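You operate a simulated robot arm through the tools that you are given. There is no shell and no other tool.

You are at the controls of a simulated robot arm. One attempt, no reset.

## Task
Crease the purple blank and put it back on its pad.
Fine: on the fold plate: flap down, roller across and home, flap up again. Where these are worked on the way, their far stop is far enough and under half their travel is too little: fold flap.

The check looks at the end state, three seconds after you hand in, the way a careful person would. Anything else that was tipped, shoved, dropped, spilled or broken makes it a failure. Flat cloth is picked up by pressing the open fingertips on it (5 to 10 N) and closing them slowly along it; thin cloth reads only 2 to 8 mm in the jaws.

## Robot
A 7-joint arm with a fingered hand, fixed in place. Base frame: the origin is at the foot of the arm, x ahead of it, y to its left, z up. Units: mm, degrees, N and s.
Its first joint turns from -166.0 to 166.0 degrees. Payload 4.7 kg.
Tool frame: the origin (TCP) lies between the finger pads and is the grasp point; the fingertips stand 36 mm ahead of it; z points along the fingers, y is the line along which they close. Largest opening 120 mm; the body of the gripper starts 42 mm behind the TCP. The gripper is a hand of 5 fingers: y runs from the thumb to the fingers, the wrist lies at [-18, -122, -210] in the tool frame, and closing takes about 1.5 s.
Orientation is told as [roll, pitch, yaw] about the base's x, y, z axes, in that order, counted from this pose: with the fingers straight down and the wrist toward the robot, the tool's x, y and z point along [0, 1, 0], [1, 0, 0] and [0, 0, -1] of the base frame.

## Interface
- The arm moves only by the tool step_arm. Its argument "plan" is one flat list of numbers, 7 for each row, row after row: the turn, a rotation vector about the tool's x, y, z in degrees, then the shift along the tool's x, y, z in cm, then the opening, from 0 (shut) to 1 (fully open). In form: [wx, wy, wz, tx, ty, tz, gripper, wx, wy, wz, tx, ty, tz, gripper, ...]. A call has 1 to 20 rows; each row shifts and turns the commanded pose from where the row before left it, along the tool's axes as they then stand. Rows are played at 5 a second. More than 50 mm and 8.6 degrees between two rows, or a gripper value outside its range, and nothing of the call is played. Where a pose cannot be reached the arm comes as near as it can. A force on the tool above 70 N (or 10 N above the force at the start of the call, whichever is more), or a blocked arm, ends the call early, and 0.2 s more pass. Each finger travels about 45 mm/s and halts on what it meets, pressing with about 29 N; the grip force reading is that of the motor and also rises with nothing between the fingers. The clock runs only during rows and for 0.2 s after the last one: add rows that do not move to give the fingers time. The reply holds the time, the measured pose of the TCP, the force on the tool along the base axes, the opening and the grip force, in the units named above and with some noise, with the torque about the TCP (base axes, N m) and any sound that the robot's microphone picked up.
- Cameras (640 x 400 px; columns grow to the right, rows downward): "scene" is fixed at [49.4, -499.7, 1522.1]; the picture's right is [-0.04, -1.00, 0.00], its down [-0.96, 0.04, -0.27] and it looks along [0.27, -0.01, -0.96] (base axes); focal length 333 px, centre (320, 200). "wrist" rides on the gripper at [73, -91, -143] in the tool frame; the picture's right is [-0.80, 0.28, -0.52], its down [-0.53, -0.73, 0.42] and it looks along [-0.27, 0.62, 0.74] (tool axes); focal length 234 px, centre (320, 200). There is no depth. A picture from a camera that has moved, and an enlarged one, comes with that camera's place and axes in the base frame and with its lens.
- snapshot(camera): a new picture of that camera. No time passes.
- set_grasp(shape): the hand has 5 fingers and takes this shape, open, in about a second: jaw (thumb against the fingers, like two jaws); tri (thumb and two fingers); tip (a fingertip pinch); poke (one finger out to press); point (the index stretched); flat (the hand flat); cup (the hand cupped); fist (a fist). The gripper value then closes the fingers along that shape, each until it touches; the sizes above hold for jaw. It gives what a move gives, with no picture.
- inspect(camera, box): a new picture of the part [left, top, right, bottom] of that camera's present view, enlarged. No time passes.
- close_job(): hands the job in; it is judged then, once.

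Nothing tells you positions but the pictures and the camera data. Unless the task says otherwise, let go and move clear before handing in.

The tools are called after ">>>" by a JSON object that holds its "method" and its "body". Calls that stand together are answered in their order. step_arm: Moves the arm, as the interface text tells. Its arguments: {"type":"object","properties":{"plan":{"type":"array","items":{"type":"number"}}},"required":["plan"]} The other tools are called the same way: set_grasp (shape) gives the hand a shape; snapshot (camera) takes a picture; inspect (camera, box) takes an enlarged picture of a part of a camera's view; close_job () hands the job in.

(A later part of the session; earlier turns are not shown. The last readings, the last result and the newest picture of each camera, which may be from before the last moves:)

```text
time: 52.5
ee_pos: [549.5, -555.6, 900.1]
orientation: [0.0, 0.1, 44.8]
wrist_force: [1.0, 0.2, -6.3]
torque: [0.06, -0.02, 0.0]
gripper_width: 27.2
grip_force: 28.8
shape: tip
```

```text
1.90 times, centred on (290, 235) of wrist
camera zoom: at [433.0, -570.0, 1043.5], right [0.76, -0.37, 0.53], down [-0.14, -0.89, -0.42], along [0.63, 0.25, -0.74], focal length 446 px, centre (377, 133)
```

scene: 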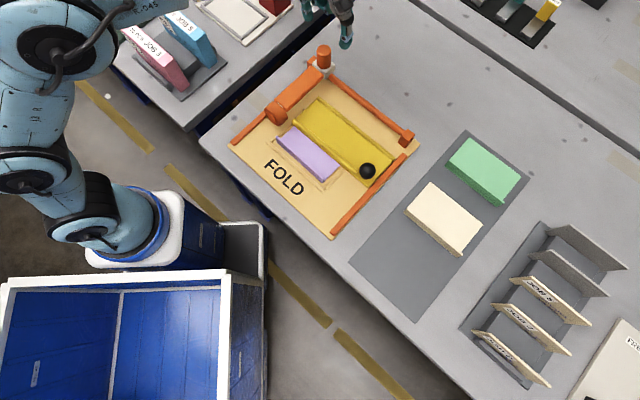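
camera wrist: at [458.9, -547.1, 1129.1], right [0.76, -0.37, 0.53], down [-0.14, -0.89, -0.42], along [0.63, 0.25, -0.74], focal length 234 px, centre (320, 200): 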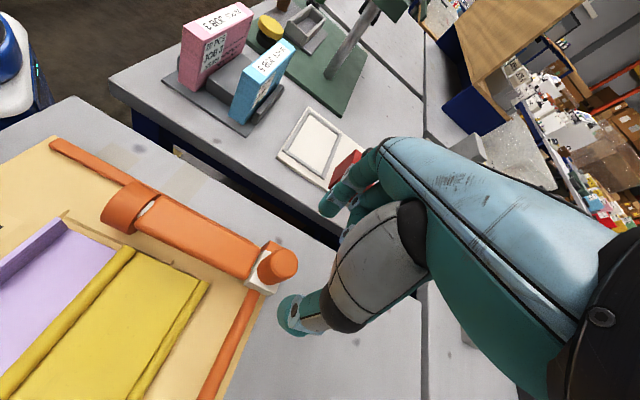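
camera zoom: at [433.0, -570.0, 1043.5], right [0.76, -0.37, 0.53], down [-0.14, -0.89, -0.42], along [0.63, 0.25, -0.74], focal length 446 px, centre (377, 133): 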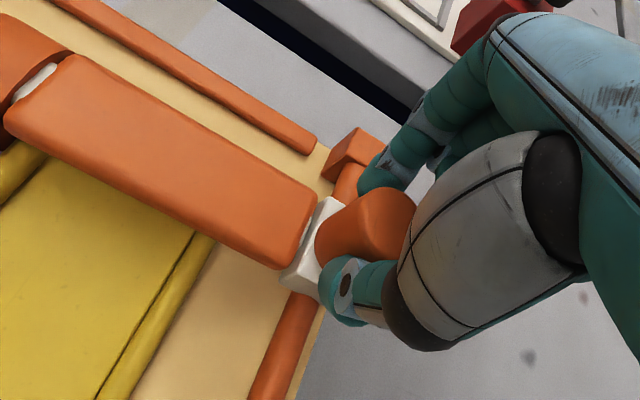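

The roller slides freely. Continuing across.

>>> {"method": "step_arm", "body": {"plan": [0, 0, 0, 0, -1.2, 0, 0.12, 0, 0, 0, 0, -1.2, 0, 0.12, 0, 0, 0, 0, -1.2, 0, 0.12, 0, 0, 0, 0, -1.2, 0, 0.12, 0, 0, 0, 0, -1.2, 0, 0.12, 0, 0, 0, 0, -1.2, 0, 0.12, 0, 0, 0, 0, 0, 0, 0.12]}}

>>> {"method": "inspect", "body": {"camera": "scene", "box": [220, 30, 430, 220]}}

>>> {"method": "inspect", "body": {"camera": "wrist", "box": [0, 0, 400, 340]}}

```text
time: 54.1
ee_pos: [497.9, -608.7, 900.3]
orientation: [0.0, 0.0, 44.9]
wrist_force: [-3.1, 1.9, -10.3]
torque: [0.07, 0.04, 0.03]
gripper_width: 27.1
grip_force: 28.7
shape: tip
```

```text
2.11 times, centred on (325, 125) of scene
camera zoom: at [49.4, -499.7, 1522.1], right [-0.04, -1.0, 0.0], down [-0.96, 0.04, -0.27], along [0.27, -0.01, -0.96], focal length 701 px, centre (310, 358)
```

zoom: 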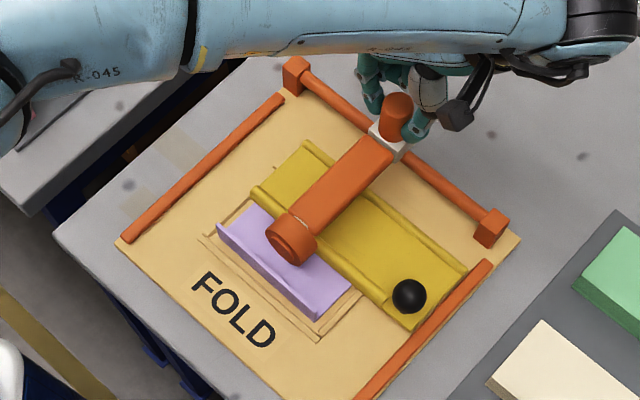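

```text
1.18 times, centred on (200, 170) of wrist
camera zoom: at [381.9, -621.8, 1043.8], right [0.76, -0.37, 0.52], down [-0.15, -0.89, -0.42], along [0.63, 0.25, -0.74], focal length 276 px, centre (461, 235)
```

zoom: 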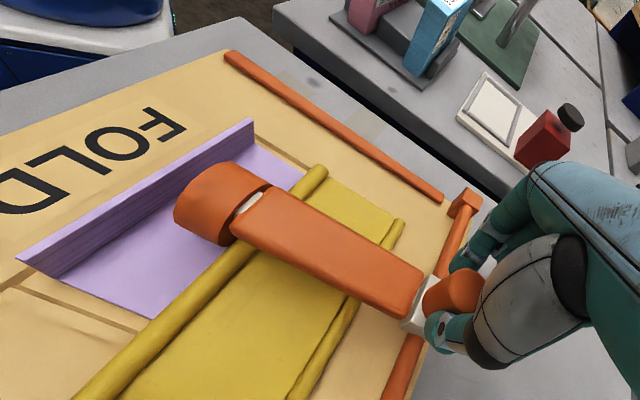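

>>> {"method": "step_arm", "body": {"plan": [0, 0, 0, 0, -1.2, 0.02, 0.12, 0, 0, 0, 0, -1.2, 0.02, 0.12, 0, 0, 0, 0, -1.2, 0.02, 0.12, 0, 0, 0, 0, -1.2, 0.02, 0.12, 0, 0, 0, 0, -1.0, 0, 0.12, 0, 0, 0, 0, 0, 0, 0.12]}}

>>> {"method": "inspect", "body": {"camera": "scene", "box": [220, 30, 430, 220]}}

>>> {"method": "inspect", "body": {"camera": "wrist", "box": [0, 0, 400, 340]}}

```text
time: 55.5
ee_pos: [458.7, -649.7, 899.3]
orientation: [-0.2, 0.0, 44.8]
wrist_force: [-0.1, 0.4, 6.7]
torque: [0.01, 0.01, -0.02]
gripper_width: 27.2
grip_force: 29.2
shape: tip
```

```text
2.11 times, centred on (325, 125) of scene
camera zoom: at [49.4, -499.7, 1522.1], right [-0.04, -1.0, 0.0], down [-0.96, 0.04, -0.27], along [0.27, -0.01, -0.96], focal length 701 px, centre (310, 358)
```

zoom: 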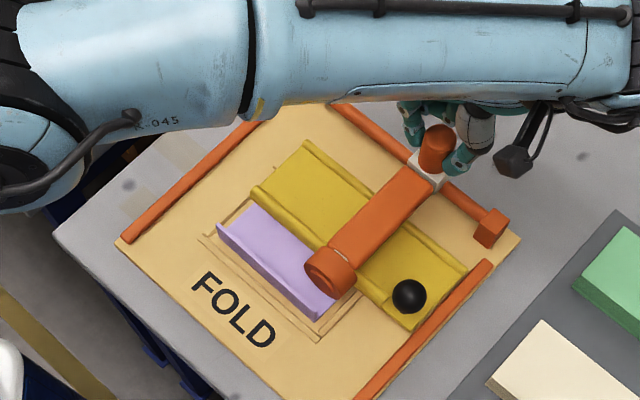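

```text
1.18 times, centred on (200, 170) of wrist
camera zoom: at [340.9, -661.7, 1042.8], right [0.76, -0.37, 0.53], down [-0.14, -0.89, -0.42], along [0.63, 0.25, -0.74], focal length 276 px, centre (461, 235)
```

zoom: 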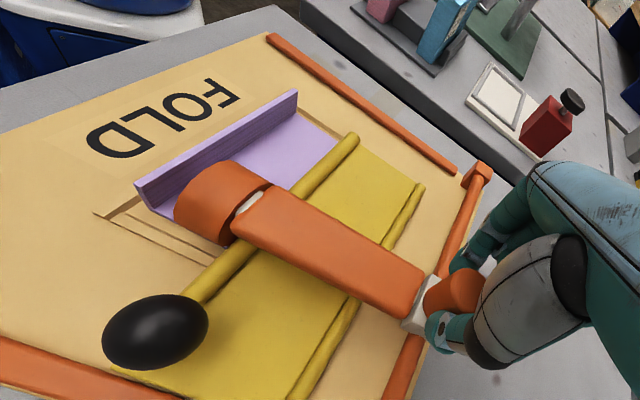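

>>> {"method": "step_arm", "body": {"plan": [0, 0, 0, 0, -0.8, 0, 0.12, 0, 0, 0, 0, -0.8, 0, 0.12, 0, 0, 0, 0, -0.8, 0, 0.12, 0, 0, 0, 0, 0, 0, 0.12]}}

>>> {"method": "inspect", "body": {"camera": "scene", "box": [290, 80, 430, 190]}}

>>> {"method": "inspect", "body": {"camera": "wrist", "box": [0, 0, 400, 340]}}

```text
time: 56.5
ee_pos: [441.3, -665.0, 899.6]
orientation: [-0.2, 0.1, 44.8]
wrist_force: [-1.4, 1.8, 7.3]
torque: [0.05, 0.02, 0.0]
gripper_width: 27.4
grip_force: 28.9
shape: tip
```

```text
3.64 times, centred on (360, 135) of scene
camera zoom: at [49.4, -499.7, 1522.1], right [-0.04, -1.0, 0.0], down [-0.96, 0.04, -0.27], along [0.27, -0.01, -0.96], focal length 1210 px, centre (174, 436)
```

zoom: 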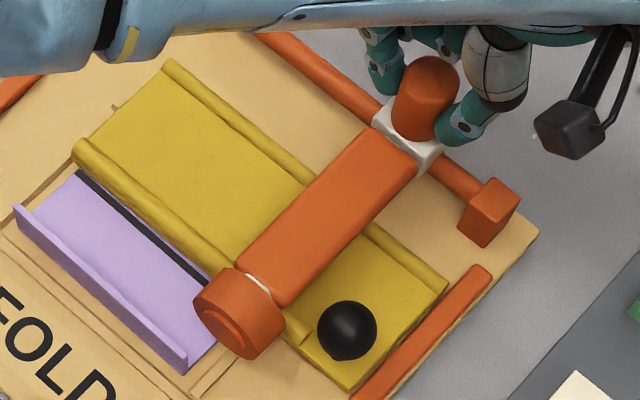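

```text
1.18 times, centred on (200, 170) of wrist
camera zoom: at [324.2, -678.6, 1042.7], right [0.76, -0.37, 0.53], down [-0.15, -0.89, -0.42], along [0.63, 0.25, -0.74], focal length 276 px, centre (461, 235)
```

zoom: 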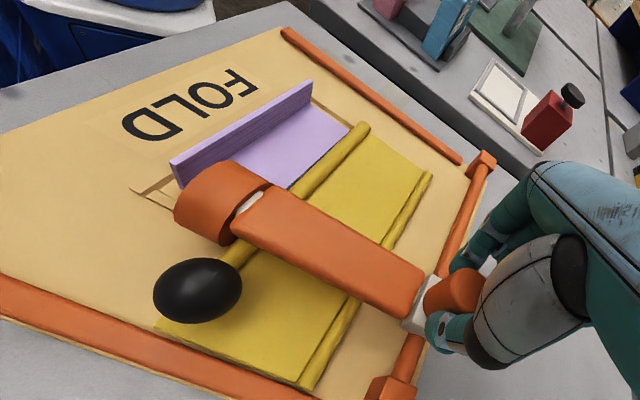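

A dark crease line has appeared along the flap's edge. I'll push a few more millimetres to make sure it's fully across.

>>> {"method": "step_arm", "body": {"plan": [0, 0, 0, 0, -0.5, 0, 0.12, 0, 0, 0, 0, -0.4, 0, 0.12, 0, 0, 0, 0, 0, 0, 0.12]}}

>>> {"method": "inspect", "body": {"camera": "scene", "box": [290, 80, 430, 190]}}

```text
time: 57.3
ee_pos: [433.3, -673.0, 899.1]
orientation: [-0.1, -0.1, 44.8]
wrist_force: [0.7, 0.0, 6.6]
torque: [0.04, -0.01, -0.04]
gripper_width: 27.5
grip_force: 29.2
shape: tip
```

```text
3.64 times, centred on (360, 135) of scene
camera zoom: at [49.4, -499.7, 1522.1], right [-0.04, -1.0, 0.0], down [-0.96, 0.04, -0.27], along [0.27, -0.01, -0.96], focal length 1210 px, centre (174, 436)
```

zoom: 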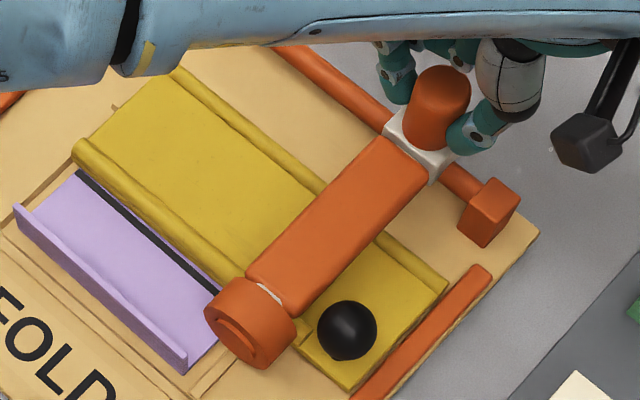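

>>> {"method": "step_arm", "body": {"plan": [0, 0, 0, 0, -0.4, 0, 0.12, 0, 0, 0, 0, 0, 0, 0.12, 0, 0, 0, 0, 0, 0, 0.12]}}

>>> {"method": "inspect", "body": {"camera": "scene", "box": [290, 80, 430, 190]}}

>>> {"method": "inspect", "body": {"camera": "wrist", "box": [60, 100, 300, 300]}}

```text
time: 58.1
ee_pos: [431.4, -675.6, 898.5]
orientation: [-0.1, 0.0, 44.7]
wrist_force: [-2.1, 3.4, 6.5]
torque: [0.05, 0.05, 0.02]
gripper_width: 27.6
grip_force: 29.0
shape: tip
```

```text
3.64 times, centred on (360, 135) of scene
camera zoom: at [49.4, -499.7, 1522.1], right [-0.04, -1.0, 0.0], down [-0.96, 0.04, -0.27], along [0.27, -0.01, -0.96], focal length 1210 px, centre (174, 436)
```

zoom: 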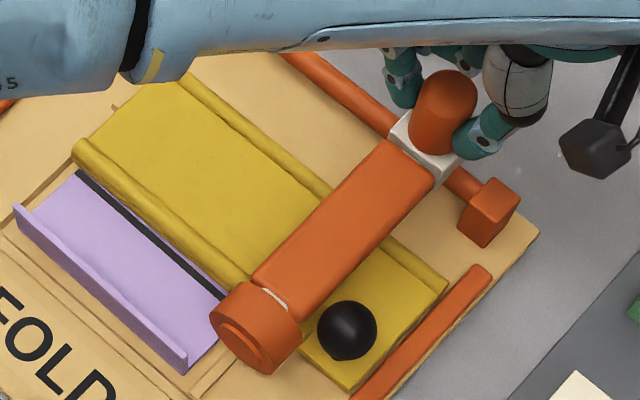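

```text
2.00 times, centred on (180, 200) of wrist
camera zoom: at [314.6, -688.5, 1042.8], right [0.76, -0.37, 0.53], down [-0.14, -0.89, -0.42], along [0.63, 0.25, -0.74], focal length 468 px, centre (600, 200)
```

zoom: 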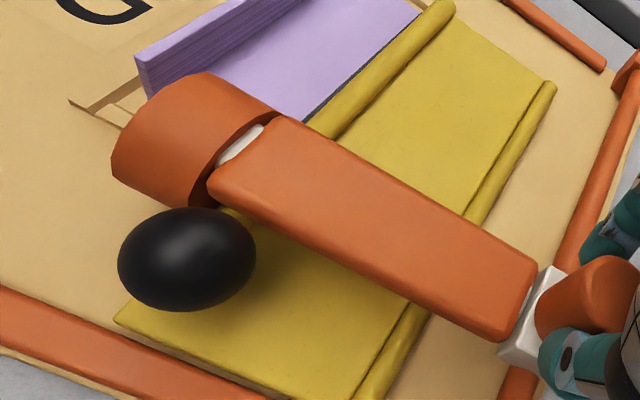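

The roller is across the whole blank. Now I'll take it back home along the same line.

>>> {"method": "step_arm", "body": {"plan": [0, 0, 0, 0, 1.0, 0, 0.12, 0, 0, 0, 0, 1.2, 0, 0.12, 0, 0, 0, 0, 1.2, 0, 0.12, 0, 0, 0, 0, 1.2, 0, 0.12, 0, 0, 0, 0, 1.2, 0, 0.12, 0, 0, 0, 0, 1.2, 0, 0.12, 0, 0, 0, 0, 1.2, 0, 0.12, 0, 0, 0, 0, 1.2, 0, 0.12, 0, 0, 0, 0, 1.2, 0, 0.12, 0, 0, 0, 0, 1.2, 0, 0.12, 0, 0, 0, 0, 0, 0, 0.12]}}

>>> {"method": "inspect", "body": {"camera": "scene", "box": [220, 30, 430, 220]}}

```text
time: 60.5
ee_pos: [514.5, -591.5, 898.8]
orientation: [0.0, 0.0, 44.7]
wrist_force: [-5.3, 5.4, 6.4]
torque: [0.16, 0.11, 0.07]
gripper_width: 27.3
grip_force: 28.9
shape: tip
```

```text
2.11 times, centred on (325, 125) of scene
camera zoom: at [49.4, -499.7, 1522.1], right [-0.04, -1.0, 0.0], down [-0.96, 0.04, -0.27], along [0.27, -0.01, -0.96], focal length 701 px, centre (310, 358)
```

zoom: 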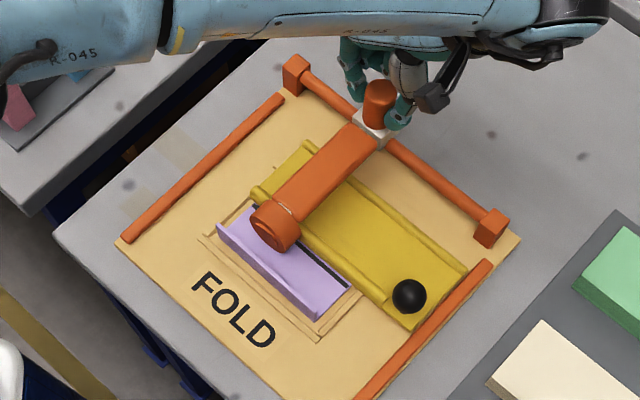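

>>> {"method": "step_arm", "body": {"plan": [0, 0, 0, 0.05, 1.2, 0, 0.12, 0, 0, 0, 0.03, 1.2, 0, 0.12, 0, 0, 0, 0, 1.2, 0, 0.12, 0, 0, 0, 0, 1.2, 0, 0.12, 0, 0, 0, 0, 1.2, 0, 0.12, 0, 0, 0, 0, 1.2, 0, 0.12, 0, 0, 0, 0, 0.9, 0, 0.12, 0, 0, 0, 0, 0, 0, 0.12]}}

>>> {"method": "inspect", "body": {"camera": "scene", "box": [220, 30, 430, 220]}}

```text
time: 62.3
ee_pos: [572.5, -533.7, 899.9]
orientation: [-0.1, 0.0, 44.8]
wrist_force: [-4.4, 3.0, 3.2]
torque: [0.09, 0.11, 0.03]
gripper_width: 27.7
grip_force: 28.8
shape: tip
```

```text
2.11 times, centred on (325, 125) of scene
camera zoom: at [49.4, -499.7, 1522.1], right [-0.04, -1.0, 0.0], down [-0.96, 0.04, -0.27], along [0.27, -0.01, -0.96], focal length 701 px, centre (310, 358)
```

zoom: 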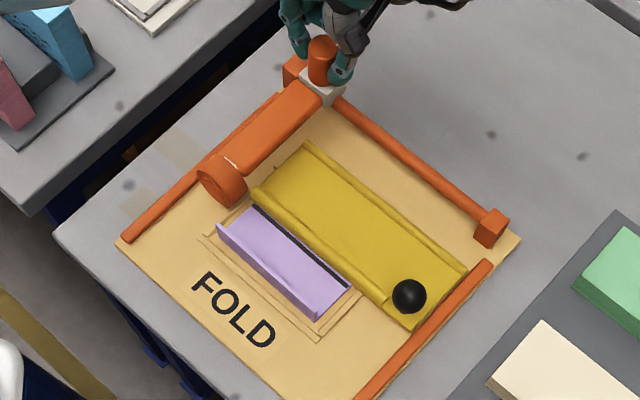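

>>> {"method": "step_arm", "body": {"plan": [0, 0, 0, 0.03, 0.4, 0, 0.12, 0, 0, 0, 0.03, 0.3, 0, 0.12, 0, 0, 0, 0, 0.3, 0, 0.12, 0, 0, 0, 0, 0, 0, 0.12]}}

>>> {"method": "inspect", "body": {"camera": "scene", "box": [220, 30, 430, 220]}}

```text
time: 63.3
ee_pos: [578.1, -526.4, 900.2]
orientation: [-0.2, 0.1, 44.8]
wrist_force: [-5.6, -4.6, 0.8]
torque: [-0.1, 0.17, -0.01]
gripper_width: 27.2
grip_force: 28.6
shape: tip
```

```text
2.11 times, centred on (325, 125) of scene
camera zoom: at [49.4, -499.7, 1522.1], right [-0.04, -1.0, 0.0], down [-0.96, 0.04, -0.27], along [0.27, -0.01, -0.96], focal length 701 px, centre (310, 358)
```

zoom: 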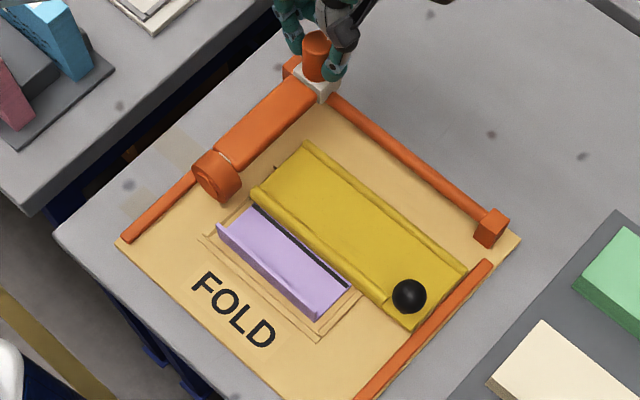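

The roller is back against its home stop. I'll release the handle and rise.

>>> {"method": "step_arm", "body": {"plan": [0, 0, 0, 0, 0, 0, 0.25, 0, 0, 0, 0, 0, 0, 0.4, 0, 0, 0, 0, 0, 0, 0.55, 0, 0, 0, 0, 0, 0, 0.65, 0, 0, 0, 0, 0, 0, 0.65, 0, 0, 0, 0, 0, 0, 0.65, 0, 0, 0, 0, 0, -1.5, 0.65, 0, 0, 0, 0, 0, -3.0, 0.65, 0, 0, 0, 0, 0, -4.0, 0.65, 0, 0, 0, 0, 0, 0, 0.65]}}

>>> {"method": "inspect", "body": {"camera": "scene", "box": [220, 30, 430, 220]}}

```text
time: 65.5
ee_pos: [577.8, -528.1, 985.2]
orientation: [0.0, 0.0, 44.8]
wrist_force: [-0.3, 0.9, -0.4]
torque: [0.01, 0.01, -0.02]
gripper_width: 77.7
grip_force: 0.0
shape: tip
```

```text
2.11 times, centred on (325, 125) of scene
camera zoom: at [49.4, -499.7, 1522.1], right [-0.04, -1.0, 0.0], down [-0.96, 0.04, -0.27], along [0.27, -0.01, -0.96], focal length 701 px, centre (310, 358)
```

zoom: 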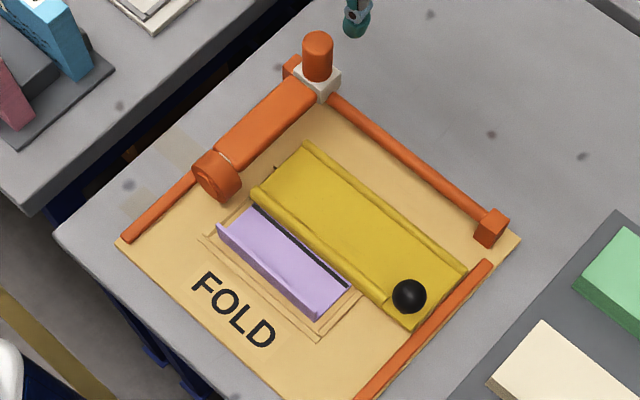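

The flap is still down and the roller is home. Now back above the knob to raise the flap again.

>>> {"method": "step_arm", "body": {"plan": [0, 0, 0, 1.64, -3.19, 0, 0.65, 0, 0, 0, 1.64, -3.19, 0, 0.65, 0, 0, 0, 1.64, -3.19, 0, 0.65, 0, 0, 0, 1.64, -3.19, 0, 0.65, 0, 0, 0, 1.64, -3.19, 0, 0.65, 0, 0, 0, 1.64, -3.19, 0, 0.65, 0, 0, 0, 1.64, -3.19, 0, 0.65, 0, 0, 0, 1.64, -3.19, 0, 0.65, 0, 0, 0, 0, 0, 1.5, 0.65, 0, 0, 0, 0, 0, 1.5, 0.65, 0, 0, 0, 0, 0, 1.5, 0.65, 0, 0, 0, 0, 0, 0, 0.65]}}

>>> {"method": "inspect", "body": {"camera": "wrist", "box": [180, 90, 380, 350]}}

>>> {"method": "inspect", "body": {"camera": "scene", "box": [260, 100, 430, 220]}}

```text
time: 68.1
ee_pos: [305.3, -614.1, 939.8]
orientation: [-0.1, 0.0, 44.7]
wrist_force: [0.6, -0.2, 0.2]
torque: [0.05, 0.0, -0.05]
gripper_width: 77.9
grip_force: 0.1
shape: tip
```

```text
1.54 times, centred on (280, 220) of wrist
camera zoom: at [188.8, -627.6, 1083.0], right [0.76, -0.37, 0.53], down [-0.14, -0.89, -0.42], along [0.63, 0.25, -0.74], focal length 360 px, centre (382, 169)
```

zoom: 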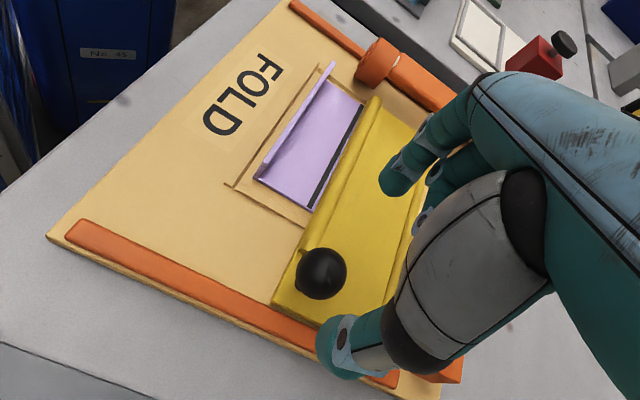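

```text
3.33 times, centred on (345, 160) of scene
camera zoom: at [49.4, -499.7, 1522.1], right [-0.04, -1.0, 0.0], down [-0.96, 0.04, -0.27], along [0.27, -0.01, -0.96], focal length 1109 px, centre (237, 333)
```

zoom: 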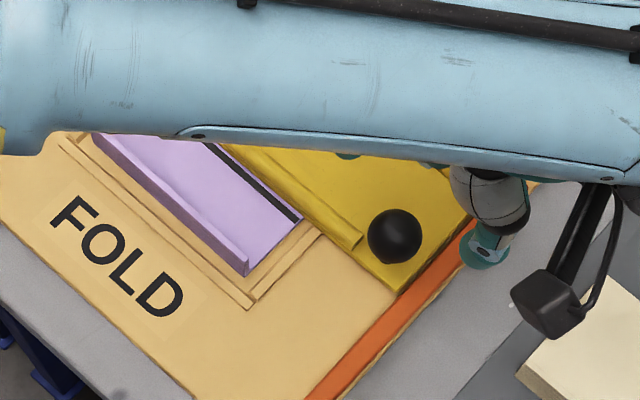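

>>> {"method": "step_arm", "body": {"plan": [0, 0, 0, 0, 0, 1.8, 0.65, 0, 0, 0, 0, 0, 1.8, 0.65, 0, 0, 0, 0, 0, 1.8, 0.65, 0, 0, 0, 0, 0, 1.6, 0.65, 0, 0, 0, 0, 0, 0, 0.65]}}

>>> {"method": "inspect", "body": {"camera": "wrist", "box": [200, 130, 400, 340]}}

```text
time: 69.3
ee_pos: [305.5, -613.8, 867.8]
orientation: [-0.2, 0.0, 44.8]
wrist_force: [-0.2, 0.2, 0.6]
torque: [0.05, 0.02, -0.02]
gripper_width: 77.7
grip_force: 0.1
shape: tip
```

```text
1.90 times, centred on (300, 235) of wrist
camera zoom: at [188.7, -627.0, 1012.2], right [0.76, -0.37, 0.53], down [-0.14, -0.89, -0.42], along [0.63, 0.25, -0.74], focal length 446 px, centre (358, 133)
```

zoom: 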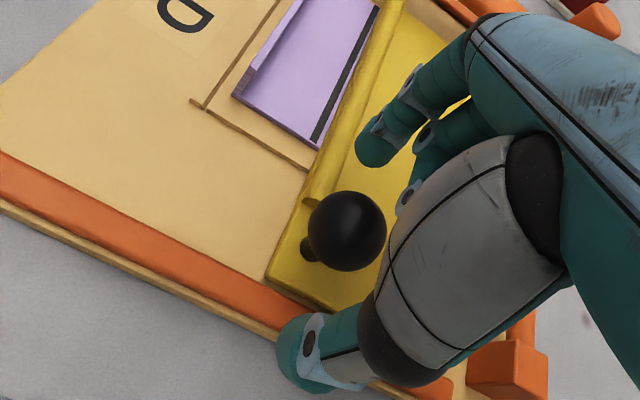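

>>> {"method": "step_arm", "body": {"plan": [0, 0, 0, 0, 0, 0.4, 0.55, 0, 0, 0, 0, 0, 0, 0.45, 0, 0, 0, 0, 0, 0, 0.38, 0, 0, 0, 0, 0, 0, 0.32, 0, 0, 0, 0, 0, 0, 0.27, 0, 0, 0, 0, 0, 0, 0.22, 0, 0, 0, 0, 0, 0, 0.18, 0, 0, 0, 0, 0, 0, 0.13, 0, 0, 0, 0, 0, 0, 0.1]}}

>>> {"method": "inspect", "body": {"camera": "wrist", "box": [200, 130, 400, 340]}}

```text
time: 71.3
ee_pos: [304.0, -613.6, 864.5]
orientation: [0.0, -0.1, 44.8]
wrist_force: [-0.4, -0.3, -3.4]
torque: [0.01, 0.0, 0.0]
gripper_width: 29.9
grip_force: 29.4
shape: tip
```

```text
1.90 times, centred on (300, 235) of wrist
camera zoom: at [188.6, -626.9, 1008.1], right [0.76, -0.37, 0.53], down [-0.14, -0.89, -0.42], along [0.63, 0.25, -0.74], focal length 446 px, centre (358, 133)
```

zoom: 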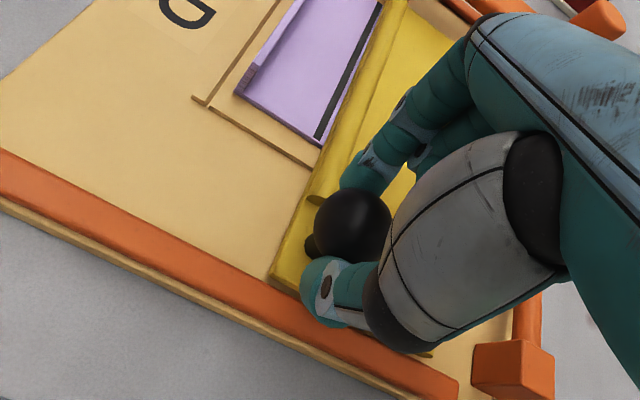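

The knob is pinched slightly below its equator. I'll lift it along the arc in small steps.

>>> {"method": "step_arm", "body": {"plan": [0, 0, 0, -0.33, 0, -0.62, 0.08, 0, 0, 0, -0.37, 0, -0.59, 0.08, 0, 0, 0, -0.42, 0, -0.56, 0.08, 0, 0, 0, -0.47, 0, -0.51, 0.08, 0, 0, 0, 0, 0, 0, 0.08]}}

>>> {"method": "inspect", "body": {"camera": "wrist", "box": [200, 130, 400, 340]}}

```text
time: 72.5
ee_pos: [316.6, -624.8, 887.0]
orientation: [0.0, 0.0, 44.8]
wrist_force: [-2.6, 2.0, -4.3]
torque: [0.2, 0.25, 0.08]
gripper_width: 30.2
grip_force: 28.6
shape: tip
```

```text
1.90 times, centred on (300, 235) of wrist
camera zoom: at [199.5, -637.7, 1030.3], right [0.76, -0.37, 0.53], down [-0.14, -0.89, -0.42], along [0.63, 0.25, -0.74], focal length 446 px, centre (358, 133)
```

zoom: 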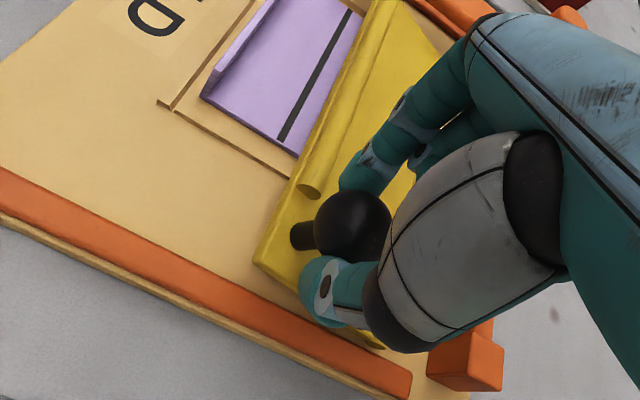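

>>> {"method": "step_arm", "body": {"plan": [0, 0, 0, -0.52, 0, -0.47, 0.08, 0, 0, 0, -0.55, 0, -0.42, 0.08, 0, 0, 0, -0.59, 0, -0.38, 0.08, 0, 0, 0, -0.62, 0, -0.32, 0.08, 0, 0, 0, 0, 0, 0, 0.08]}}

>>> {"method": "inspect", "body": {"camera": "wrist", "box": [200, 130, 400, 340]}}

```text
time: 73.7
ee_pos: [332.2, -641.3, 904.3]
orientation: [0.0, 0.0, 44.8]
wrist_force: [-2.0, 4.0, -1.3]
torque: [0.26, 0.25, 0.06]
gripper_width: 30.3
grip_force: 28.8
shape: tip
```

```text
1.90 times, centred on (300, 235) of wrist
camera zoom: at [216.1, -654.3, 1048.2], right [0.76, -0.37, 0.53], down [-0.14, -0.89, -0.42], along [0.63, 0.25, -0.74], focal length 446 px, centre (358, 133)
```

zoom: 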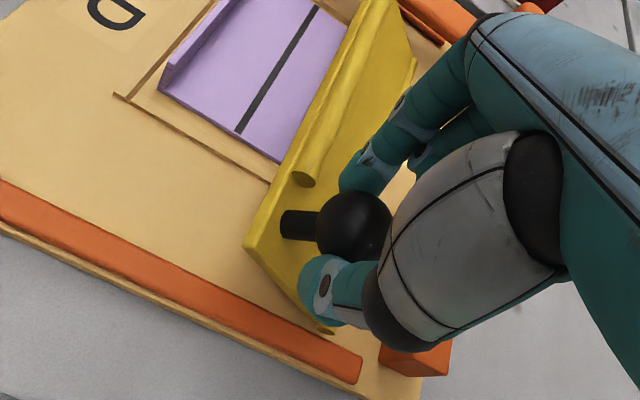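

>>> {"method": "step_arm", "body": {"plan": [0, 0, 0, -0.64, 0, -0.26, 0.08, 0, 0, 0, -0.67, 0, -0.2, 0.08, 0, 0, 0, -0.68, 0, -0.14, 0.08, 0, 0, 0, -0.69, 0, -0.08, 0.08, 0, 0, 0, -0.7, 0, -0.02, 0.08, 0, 0, 0, 0, 0, 0, 0.08]}}

>>> {"method": "inspect", "body": {"camera": "wrist", "box": [200, 130, 400, 340]}}

```text
time: 75.1
ee_pos: [356.1, -663.3, 911.9]
orientation: [-0.1, 0.1, 44.7]
wrist_force: [-7.2, 0.4, 14.3]
torque: [0.11, 0.34, 0.04]
gripper_width: 31.8
grip_force: 29.1
shape: tip
```

```text
1.90 times, centred on (300, 235) of wrist
camera zoom: at [240.0, -677.1, 1055.3], right [0.76, -0.37, 0.53], down [-0.15, -0.89, -0.42], along [0.63, 0.25, -0.74], focal length 446 px, centre (358, 133)
```

zoom: 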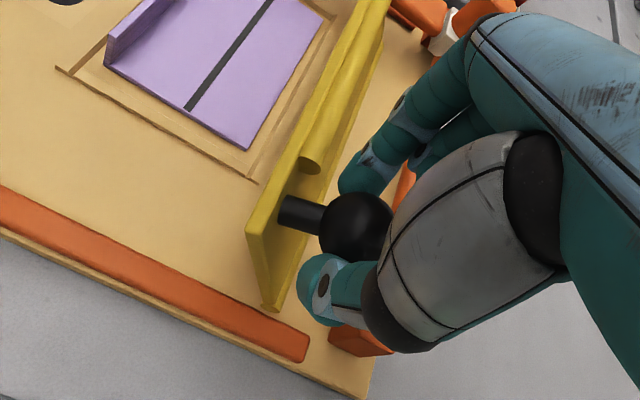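

>>> {"method": "step_arm", "body": {"plan": [0, 0, 0, -0.6, 0, -0.2, 0.08, 0, 0, 0, -0.65, 0, -0.05, 0.08, 0, 0, 0, 0, 0, 0, 0.08]}}

>>> {"method": "inspect", "body": {"camera": "wrist", "box": [200, 130, 400, 340]}}

```text
time: 75.9
ee_pos: [365.4, -672.8, 912.8]
orientation: [0.0, 0.1, 44.8]
wrist_force: [-4.0, 1.7, 0.8]
torque: [0.2, 0.26, 0.11]
gripper_width: 31.5
grip_force: 29.2
shape: tip
```

```text
1.90 times, centred on (300, 235) of wrist
camera zoom: at [248.9, -686.7, 1055.9], right [0.76, -0.37, 0.53], down [-0.14, -0.89, -0.42], along [0.63, 0.25, -0.74], focal length 446 px, centre (358, 133)
```

zoom: 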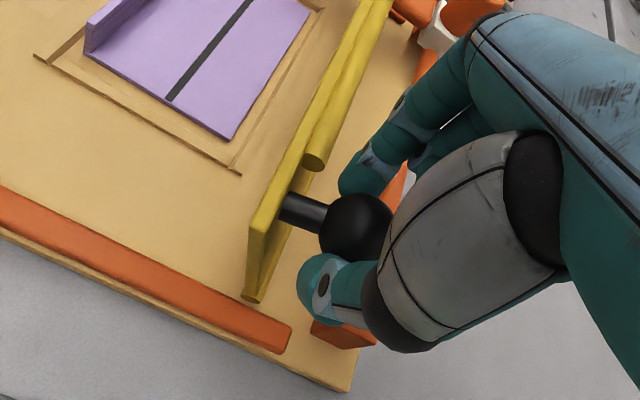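

>>> {"method": "step_arm", "body": {"plan": [0, 0, 0, -0.65, 0, 0.05, 0.08, 0, 0, 0, -0.6, 0, 0.1, 0.08, 0, 0, 0, 0, 0, 0, 0.08]}}

>>> {"method": "inspect", "body": {"camera": "wrist", "box": [200, 130, 400, 340]}}

>>> {"method": "inspect", "body": {"camera": "scene", "box": [260, 60, 430, 180]}}

```text
time: 76.7
ee_pos: [373.7, -682.3, 912.6]
orientation: [0.2, 0.1, 44.9]
wrist_force: [-5.7, 10.3, -9.8]
torque: [0.41, 0.3, 0.14]
gripper_width: 31.6
grip_force: 29.2
shape: tip
```

```text
1.90 times, centred on (300, 235) of wrist
camera zoom: at [257.4, -695.7, 1055.0], right [0.76, -0.37, 0.52], down [-0.14, -0.89, -0.43], along [0.63, 0.25, -0.74], focal length 446 px, centre (358, 133)
```

zoom: 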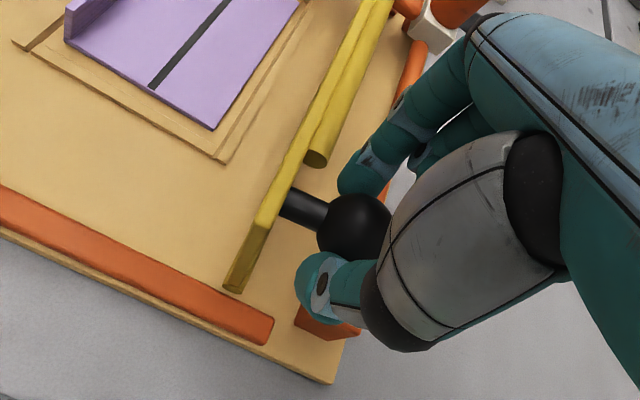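

```text
3.33 times, centred on (345, 120) of scene
camera zoom: at [49.4, -499.7, 1522.1], right [-0.04, -1.0, 0.0], down [-0.96, 0.04, -0.27], along [0.27, -0.01, -0.96], focal length 1109 px, centre (237, 467)
```

zoom: 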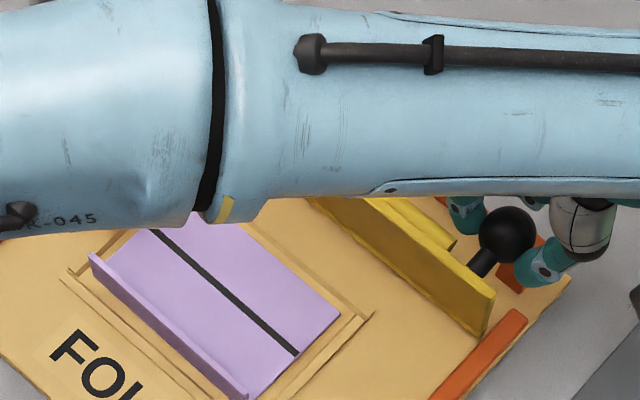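

The flap is back at its upright stop — the knob's in the same scene pixel as at the start, and the resistance is rising. A tiny extra nudge to seat it, then release.

>>> {"method": "step_arm", "body": {"plan": [0, 0, 0, -0.2, 0, 0.15, 0.08, 0, 0, 0, 0, 0, 0, 0.08, 0, 0, 0, 0, 0, 0, 0.08]}}

>>> {"method": "inspect", "body": {"camera": "scene", "box": [260, 60, 430, 180]}}

```text
time: 77.5
ee_pos: [372.9, -682.7, 910.9]
orientation: [0.0, 0.0, 44.8]
wrist_force: [-12.3, 15.1, -3.1]
torque: [0.55, 0.43, 0.25]
gripper_width: 31.9
grip_force: 29.3
shape: tip
```

```text
3.33 times, centred on (345, 120) of scene
camera zoom: at [49.4, -499.7, 1522.1], right [-0.04, -1.0, 0.0], down [-0.96, 0.04, -0.27], along [0.27, -0.01, -0.96], focal length 1109 px, centre (237, 467)
```

zoom: 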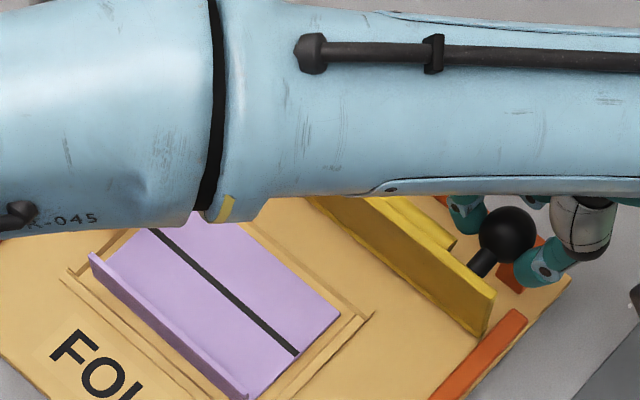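

The flap doesn't move any further, so it's on its stop. I'll release and rise clear.

>>> {"method": "step_arm", "body": {"plan": [0, 0, 0, 0.15, 0, 0, 0.2, 0, 0, 0, 0, 0, 0, 0.35, 0, 0, 0, 0, 0, 0, 0.5, 0, 0, 0, 0, 0, 0, 0.6, 0, 0, 0, 0, 0, 0, 0.65, 0, 0, 0, 0, 0, 0, 0.65, 0, 0, 0, 0, 0, -1.5, 0.65, 0, 0, 0, 0, 0, -3.0, 0.65, 0, 0, 0, 0, 0, -4.0, 0.65, 0, 0, 0, 0, 0, -2.0, 0.65, 0, 0, 0, 0, 0, 0, 0.65]}}

>>> {"method": "snapshot", "body": {"camera": "scene"}}

>>> {"method": "inspect", "body": {"camera": "wrist", "box": [0, 60, 360, 340]}}

```text
time: 79.9
ee_pos: [373.0, -682.4, 1015.7]
orientation: [0.0, 0.0, 44.8]
wrist_force: [0.2, 0.2, -0.5]
torque: [-0.01, 0.01, -0.03]
gripper_width: 77.8
grip_force: 0.1
shape: tip
```

```text
taken
```

scene: 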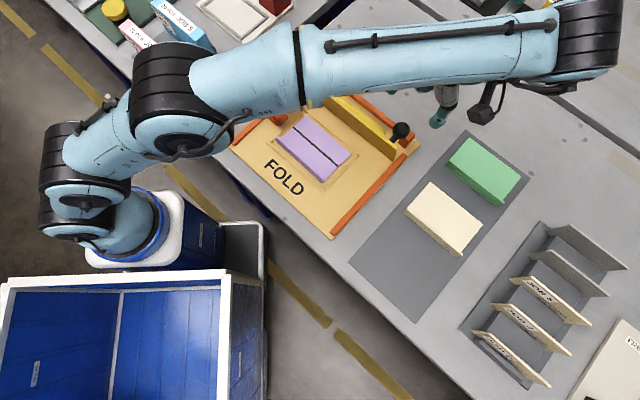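

```text
1.43 times, centred on (180, 200) of wrist
camera zoom: at [257.8, -695.1, 1159.0], right [0.76, -0.37, 0.53], down [-0.14, -0.89, -0.42], along [0.63, 0.25, -0.74], focal length 334 px, centre (520, 200)
```

zoom: 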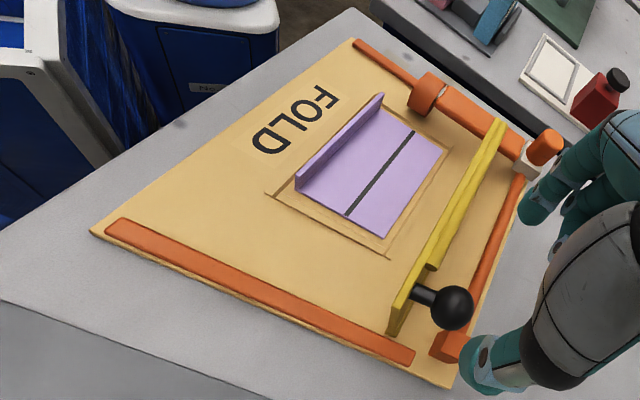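

The flap is up on its stop, the roller is home and the blank carries a full crease line. Now I'll return to the blank and turn the hand back to the yaw at which I released it.

>>> {"method": "set_grasp", "body": {"shape": "jaw"}}

>>> {"method": "step_arm", "body": {"plan": [0, 0, 0, 2.8, 2.33, 0, 0.6, 0, 0, 0, 2.8, 2.33, 0, 0.6, 0, 0, 0, 2.8, 2.33, 0, 0.6, 0, 0, 0, 2.8, 2.33, 0, 0.6, 0, 0, 0, 2.8, 2.33, 0, 0.6, 0, 0, 0, 2.8, 2.33, 0, 0.6, 0, 0, 8.1, 0, 0, 0, 0.6, 0, 0, 8.1, 0, 0, 0, 0.6, 0, 0, 8.1, 0, 0, 0, 0.6, 0, 0, 8.1, 0, 0, 0, 0.6, 0, 0, 8.1, 0, 0, 0, 0.6, 0, 0, 8.1, 0, 0, 0, 0.6, 0, 0, 8.1, 0, 0, 0, 0.6, 0, 0, 8.1, 0, 0, 0, 0.6, 0, 0, 8.1, 0, 0, 0, 0.6, 0, 0, 8.1, 0, 0, 0, 0.6, 0, 0, 0, 0, 0, 0, 0.6]}}

>>> {"method": "snapshot", "body": {"camera": "scene"}}

>>> {"method": "inspect", "body": {"camera": "wrist", "box": [120, 100, 400, 340]}}

```text
time: 80.8
ee_pos: [374.7, -682.4, 1016.0]
orientation: [0.0, -0.1, 44.8]
wrist_force: [0.4, 1.0, -0.2]
torque: [-0.03, 0.01, 0.01]
gripper_width: 120.1
grip_force: 0.1
shape: jaw
```

```text
time: 84.4
ee_pos: [354.4, -464.2, 1016.0]
orientation: [0.0, 0.1, -36.3]
wrist_force: [-0.3, -0.4, -0.1]
torque: [-0.03, 0.0, 0.02]
gripper_width: 72.2
grip_force: 0.1
shape: jaw
```

```text
taken
```

scene: 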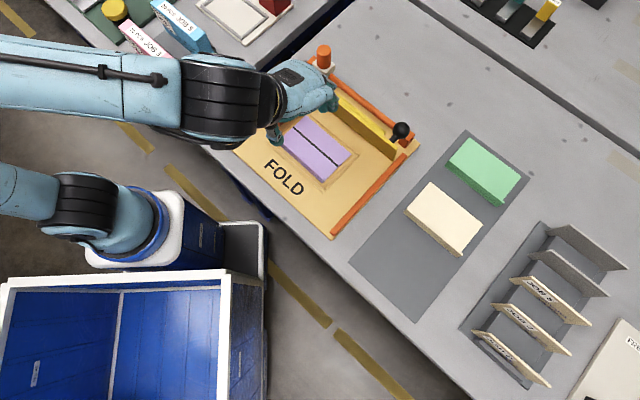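

```text
1.67 times, centred on (260, 220) of wrist
camera zoom: at [323.9, -352.4, 1158.4], right [-0.25, -0.81, 0.53], down [-0.91, 0.0, -0.42], along [0.34, -0.58, -0.74], focal length 390 px, centre (420, 167)
```

zoom: 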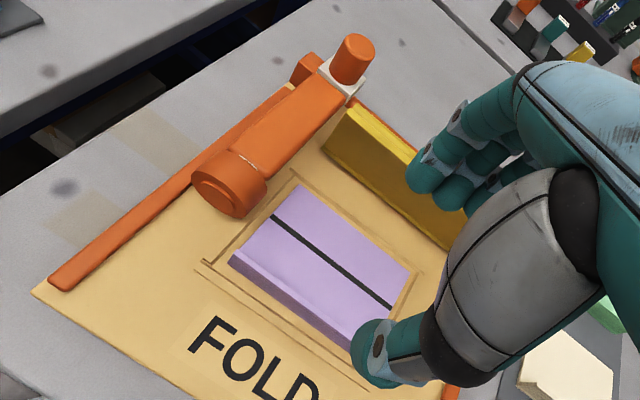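

>>> {"method": "inspect", "body": {"camera": "scene", "box": [270, 105, 370, 195]}}

>>> {"method": "inspect", "body": {"camera": "scene", "box": [340, 120, 540, 330]}}

```text
4.44 times, centred on (320, 150) of scene
camera zoom: at [49.4, -499.7, 1522.1], right [-0.04, -1.0, 0.0], down [-0.96, 0.04, -0.27], along [0.27, -0.01, -0.96], focal length 1479 px, centre (320, 422)
```

zoom: 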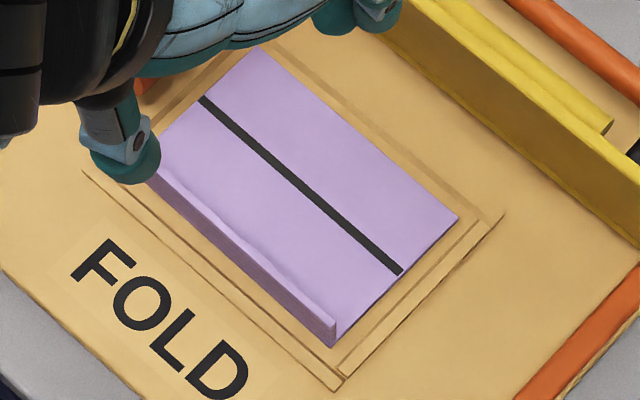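

```text
1.90 times, centred on (440, 225) of scene
camera zoom: at [49.4, -499.7, 1522.1], right [-0.04, -1.0, 0.0], down [-0.96, 0.04, -0.27], along [0.27, -0.01, -0.96], focal length 634 px, centre (91, 152)
```

zoom: 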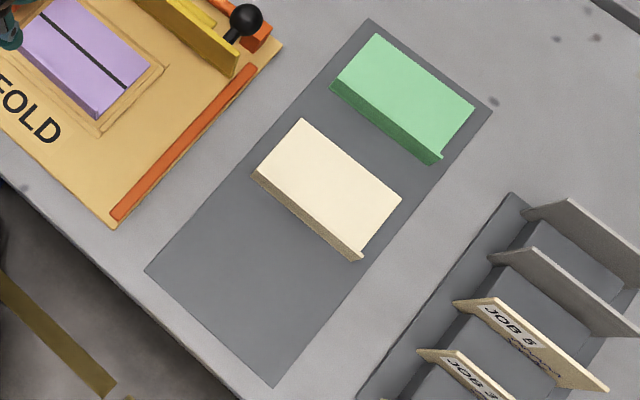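

The nest and pad geometry are measured again. I'll descend to the same grasp pose I released from, open around the lip.

>>> {"method": "step_arm", "body": {"plan": [0, 0, 0, -0.2, -0.15, 2.0, 0.55, 0, 0, 0, 0, 0, 3.5, 0.55, 0, 0, 0, 0, 0, 3.5, 0.55, 0, 0, 0, 0, 0, 3.0, 0.55, 0, 0, 0, 0, 0, 2.0, 0.5, 0, 0, 0, 0, 0, 1.2, 0.5, 0, 0, 0, 0, 0, 0, 0.5]}}

>>> {"method": "inspect", "body": {"camera": "wrist", "box": [160, 120, 400, 340]}}

>>> {"method": "inspect", "body": {"camera": "scene", "box": [270, 90, 370, 195]}}

```text
time: 86.0
ee_pos: [351.6, -465.2, 864.1]
orientation: [-0.1, 0.0, -36.2]
wrist_force: [-0.3, -0.2, -0.4]
torque: [0.0, 0.0, 0.02]
gripper_width: 60.5
grip_force: 0.1
shape: jaw
```

```text
1.82 times, centred on (280, 230) of wrist
camera zoom: at [320.6, -353.4, 1006.3], right [-0.25, -0.81, 0.53], down [-0.91, 0.0, -0.42], along [0.34, -0.58, -0.74], focal length 426 px, centre (393, 146)
```

zoom: 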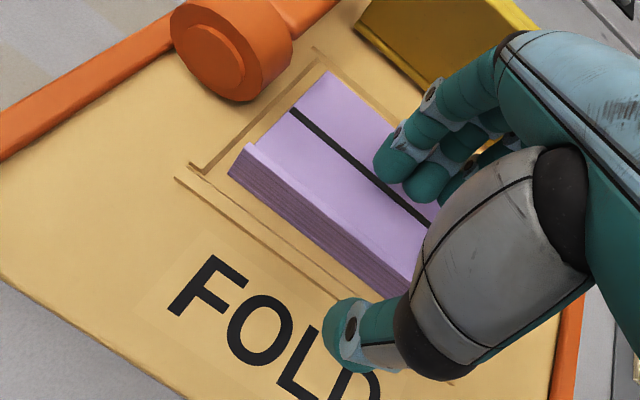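

```text
3.81 times, centred on (320, 142) of scene
camera zoom: at [49.4, -499.7, 1522.1], right [-0.04, -1.0, 0.0], down [-0.96, 0.04, -0.27], along [0.27, -0.01, -0.96], focal length 1268 px, centre (320, 419)
```

zoom: 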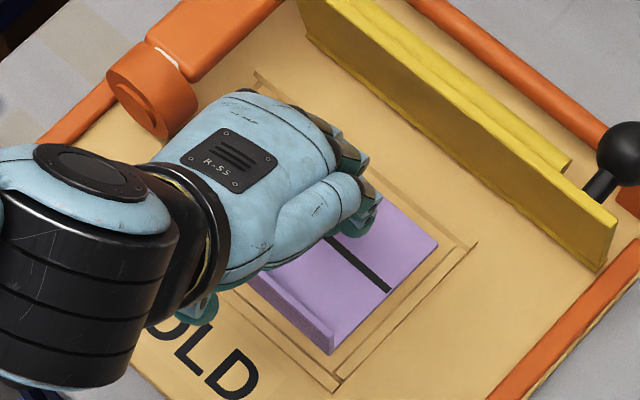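

>>> {"method": "step_arm", "body": {"plan": [0, 0, 0, 0, 0, 0.8, 0.5, 0, 0, 0, 0, 0, 0.8, 0.5, 0, 0, 0, 0, 0, 0.5, 0.5, 0, 0, 0, 0, 0, 0, 0.5, 0, 0, 0, 0, 0, 0, 0.4, 0, 0, 0, 0, 0, 0, 0.3, 0, 0, 0, 0, 0, 0, 0.22, 0, 0, 0, 0, 0, 0, 0.15, 0, 0, 0, 0, 0, 0, 0.1, 0, 0, 0, 0, 0, 0, 0.06, 0, 0, 0, 0, 0, 0, 0.03, 0, 0, 0, 0, 0, 0, 0, 0, 0, 0, 0, 0, 0, 0, 0, 0, 0, 0, 0, 0, 0]}}

>>> {"method": "inspect", "body": {"camera": "wrist", "box": [160, 120, 400, 340]}}

>>> {"method": "inspect", "body": {"camera": "scene", "box": [270, 90, 370, 195]}}

```text
time: 89.0
ee_pos: [351.2, -465.2, 842.2]
orientation: [0.0, 0.0, -36.1]
wrist_force: [0.5, 0.7, -0.7]
torque: [-0.04, -0.04, 0.04]
gripper_width: 0.4
grip_force: 29.1
shape: jaw
```

```text
1.82 times, centred on (280, 230) of wrist
camera zoom: at [321.1, -353.4, 986.1], right [-0.25, -0.81, 0.53], down [-0.91, 0.0, -0.42], along [0.34, -0.58, -0.74], focal length 426 px, centre (393, 146)
```

zoom: 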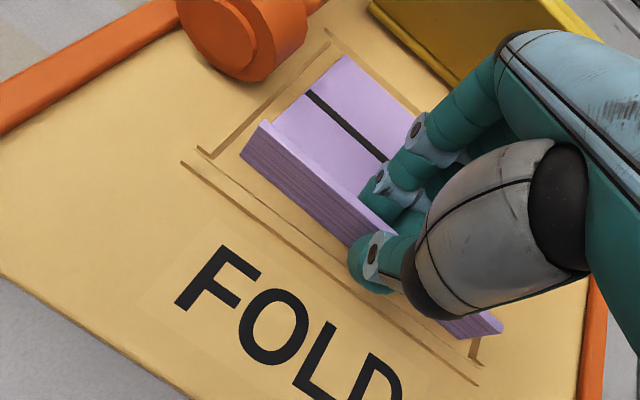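

```text
3.81 times, centred on (320, 142) of scene
camera zoom: at [49.4, -499.7, 1522.1], right [-0.04, -1.0, 0.0], down [-0.96, 0.04, -0.27], along [0.27, -0.01, -0.96], focal length 1268 px, centre (320, 419)
```

zoom: 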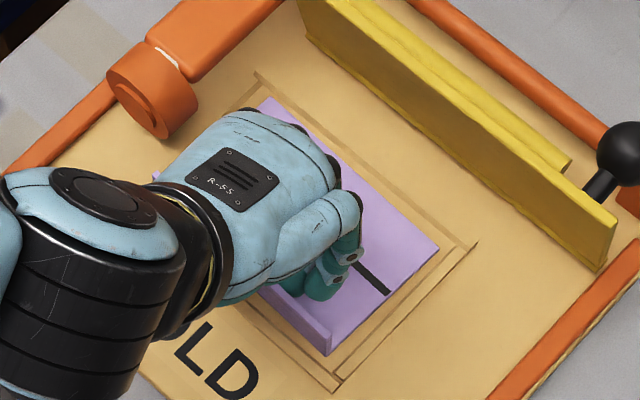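

The creased blank is gripped again without twisting. I'll lift and carry it back over its empty spot on the pad.

>>> {"method": "step_arm", "body": {"plan": [0, 0, 0, 0, 0, -0.8, 0, 0, 0, 0, 0, 0, -2.0, 0, 0, 0, 0, 0, 0, -4.0, 0, 0, 0, 0, 0, 0, -4.0, 0, 0, 0, -2, 0, 0, 0, 0, 0, 0, 0, -3.08, -1.4, 0, 0, 0, 0, 0, -3.08, -1.4, 0, 0, 0, 0, 0, -3.08, -1.4, 0, 0, 0, 0, 0, -3.08, -1.4, 0, 0, 0, 0, 0, -3.08, -1.4, 0, 0, 0, 0, 0, -3.08, -1.4, 0, 0, 0, 0, 0, -3.08, -1.4, 0, 0, 0, 0, 0, -3.08, -1.4, 0, 0, 0, 0, 0, -3.08, -1.4, 0, 0, 0, 0, 0, -3.08, -1.4, 0, 0, 0, 0, 0, 0, 0, 0, 0]}}

>>> {"method": "inspect", "body": {"camera": "wrist", "box": [160, 100, 400, 340]}}

>>> {"method": "inspect", "body": {"camera": "scene", "box": [340, 200, 480, 320]}}

```text
time: 92.4
ee_pos: [62.8, -641.6, 950.9]
orientation: [0.1, 0.0, -34.2]
wrist_force: [-0.1, 0.5, -0.2]
torque: [0.0, 0.04, 0.01]
gripper_width: 0.0
grip_force: 29.0
shape: jaw
```

```text
1.67 times, centred on (280, 220) of wrist
camera zoom: at [28.4, -530.9, 1094.6], right [-0.22, -0.82, 0.53], down [-0.9, -0.03, -0.42], along [0.36, -0.57, -0.74], focal length 390 px, centre (387, 167)
```

zoom: 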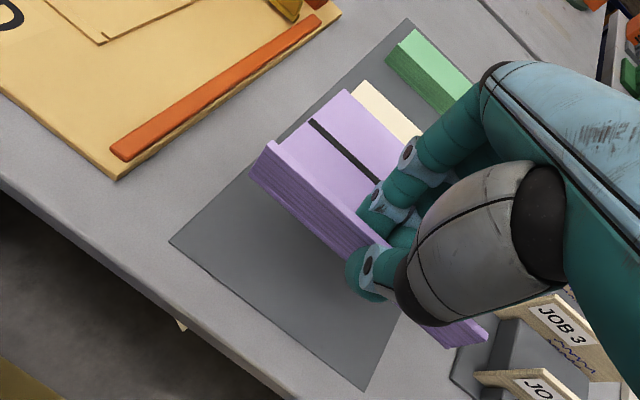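

```text
3.33 times, centred on (410, 260) of scene
camera zoom: at [49.4, -499.7, 1522.1], right [-0.04, -1.0, 0.0], down [-0.96, 0.04, -0.27], along [0.27, -0.01, -0.96], focal length 1109 px, centre (20, 0)
```

zoom: 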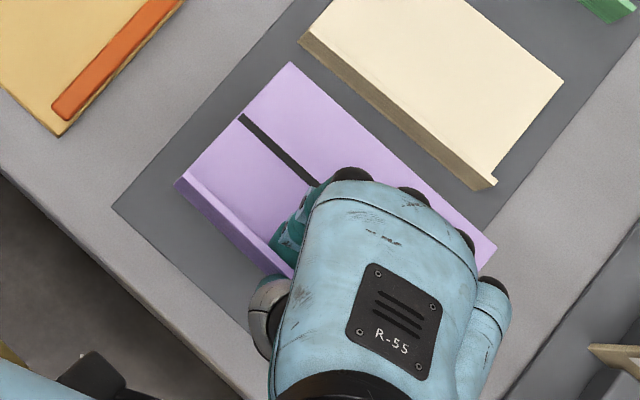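

Carried over the pad spot. I'll correct the last 2° and 2 mm, then lower most of the way and re-check.

>>> {"method": "step_arm", "body": {"plan": [0, 0, -1.9, 0, 0, 0, 0, 0, 0, 0, -0.18, -0.04, 0, 0, 0, 0, 0, 0, 0, 2.5, 0, 0, 0, 0, 0, 0, 2.5, 0, 0, 0, 0, 0, 0, 2.5, 0, 0, 0, 0, 0, 0, 1.7, 0, 0, 0, 0, 0, 0, 0, 0, 0, 0, 0, 0, 0, 0, 0]}}

>>> {"method": "inspect", "body": {"camera": "scene", "box": [340, 200, 480, 320]}}

>>> {"method": "inspect", "body": {"camera": "wrist", "box": [160, 100, 400, 340]}}

```text
time: 94.2
ee_pos: [60.6, -641.9, 857.9]
orientation: [-0.1, 0.0, -32.3]
wrist_force: [1.1, 0.5, -0.7]
torque: [0.01, -0.04, -0.02]
gripper_width: 0.0
grip_force: 29.2
shape: jaw
```

```text
3.33 times, centred on (410, 260) of scene
camera zoom: at [49.4, -499.7, 1522.1], right [-0.04, -1.0, 0.0], down [-0.96, 0.04, -0.27], along [0.27, -0.01, -0.96], focal length 1109 px, centre (20, 0)
```

zoom: 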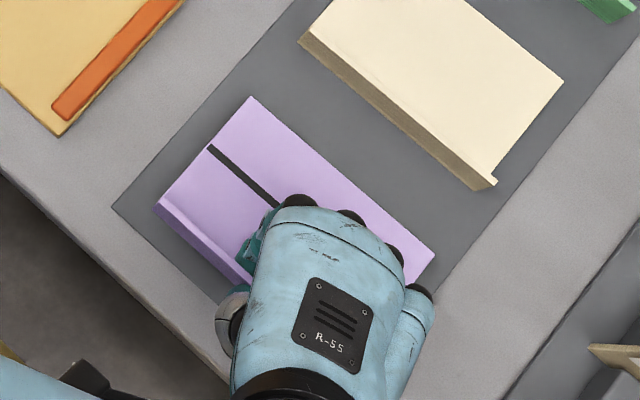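

```text
1.67 times, centred on (280, 220) of wrist
camera zoom: at [22.3, -532.3, 1001.3], right [-0.19, -0.83, 0.53], down [-0.9, -0.06, -0.42], along [0.38, -0.56, -0.74], focal length 390 px, centre (387, 167)
```

zoom: 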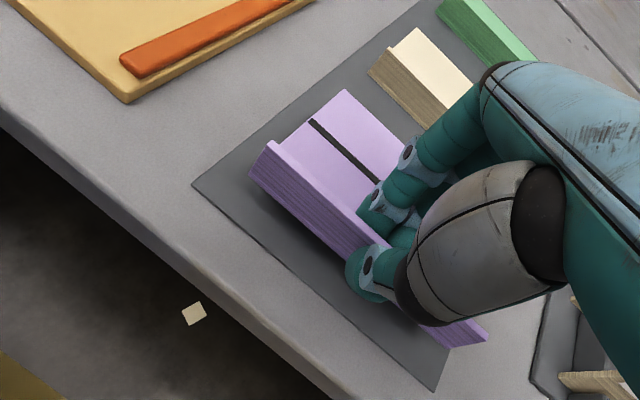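

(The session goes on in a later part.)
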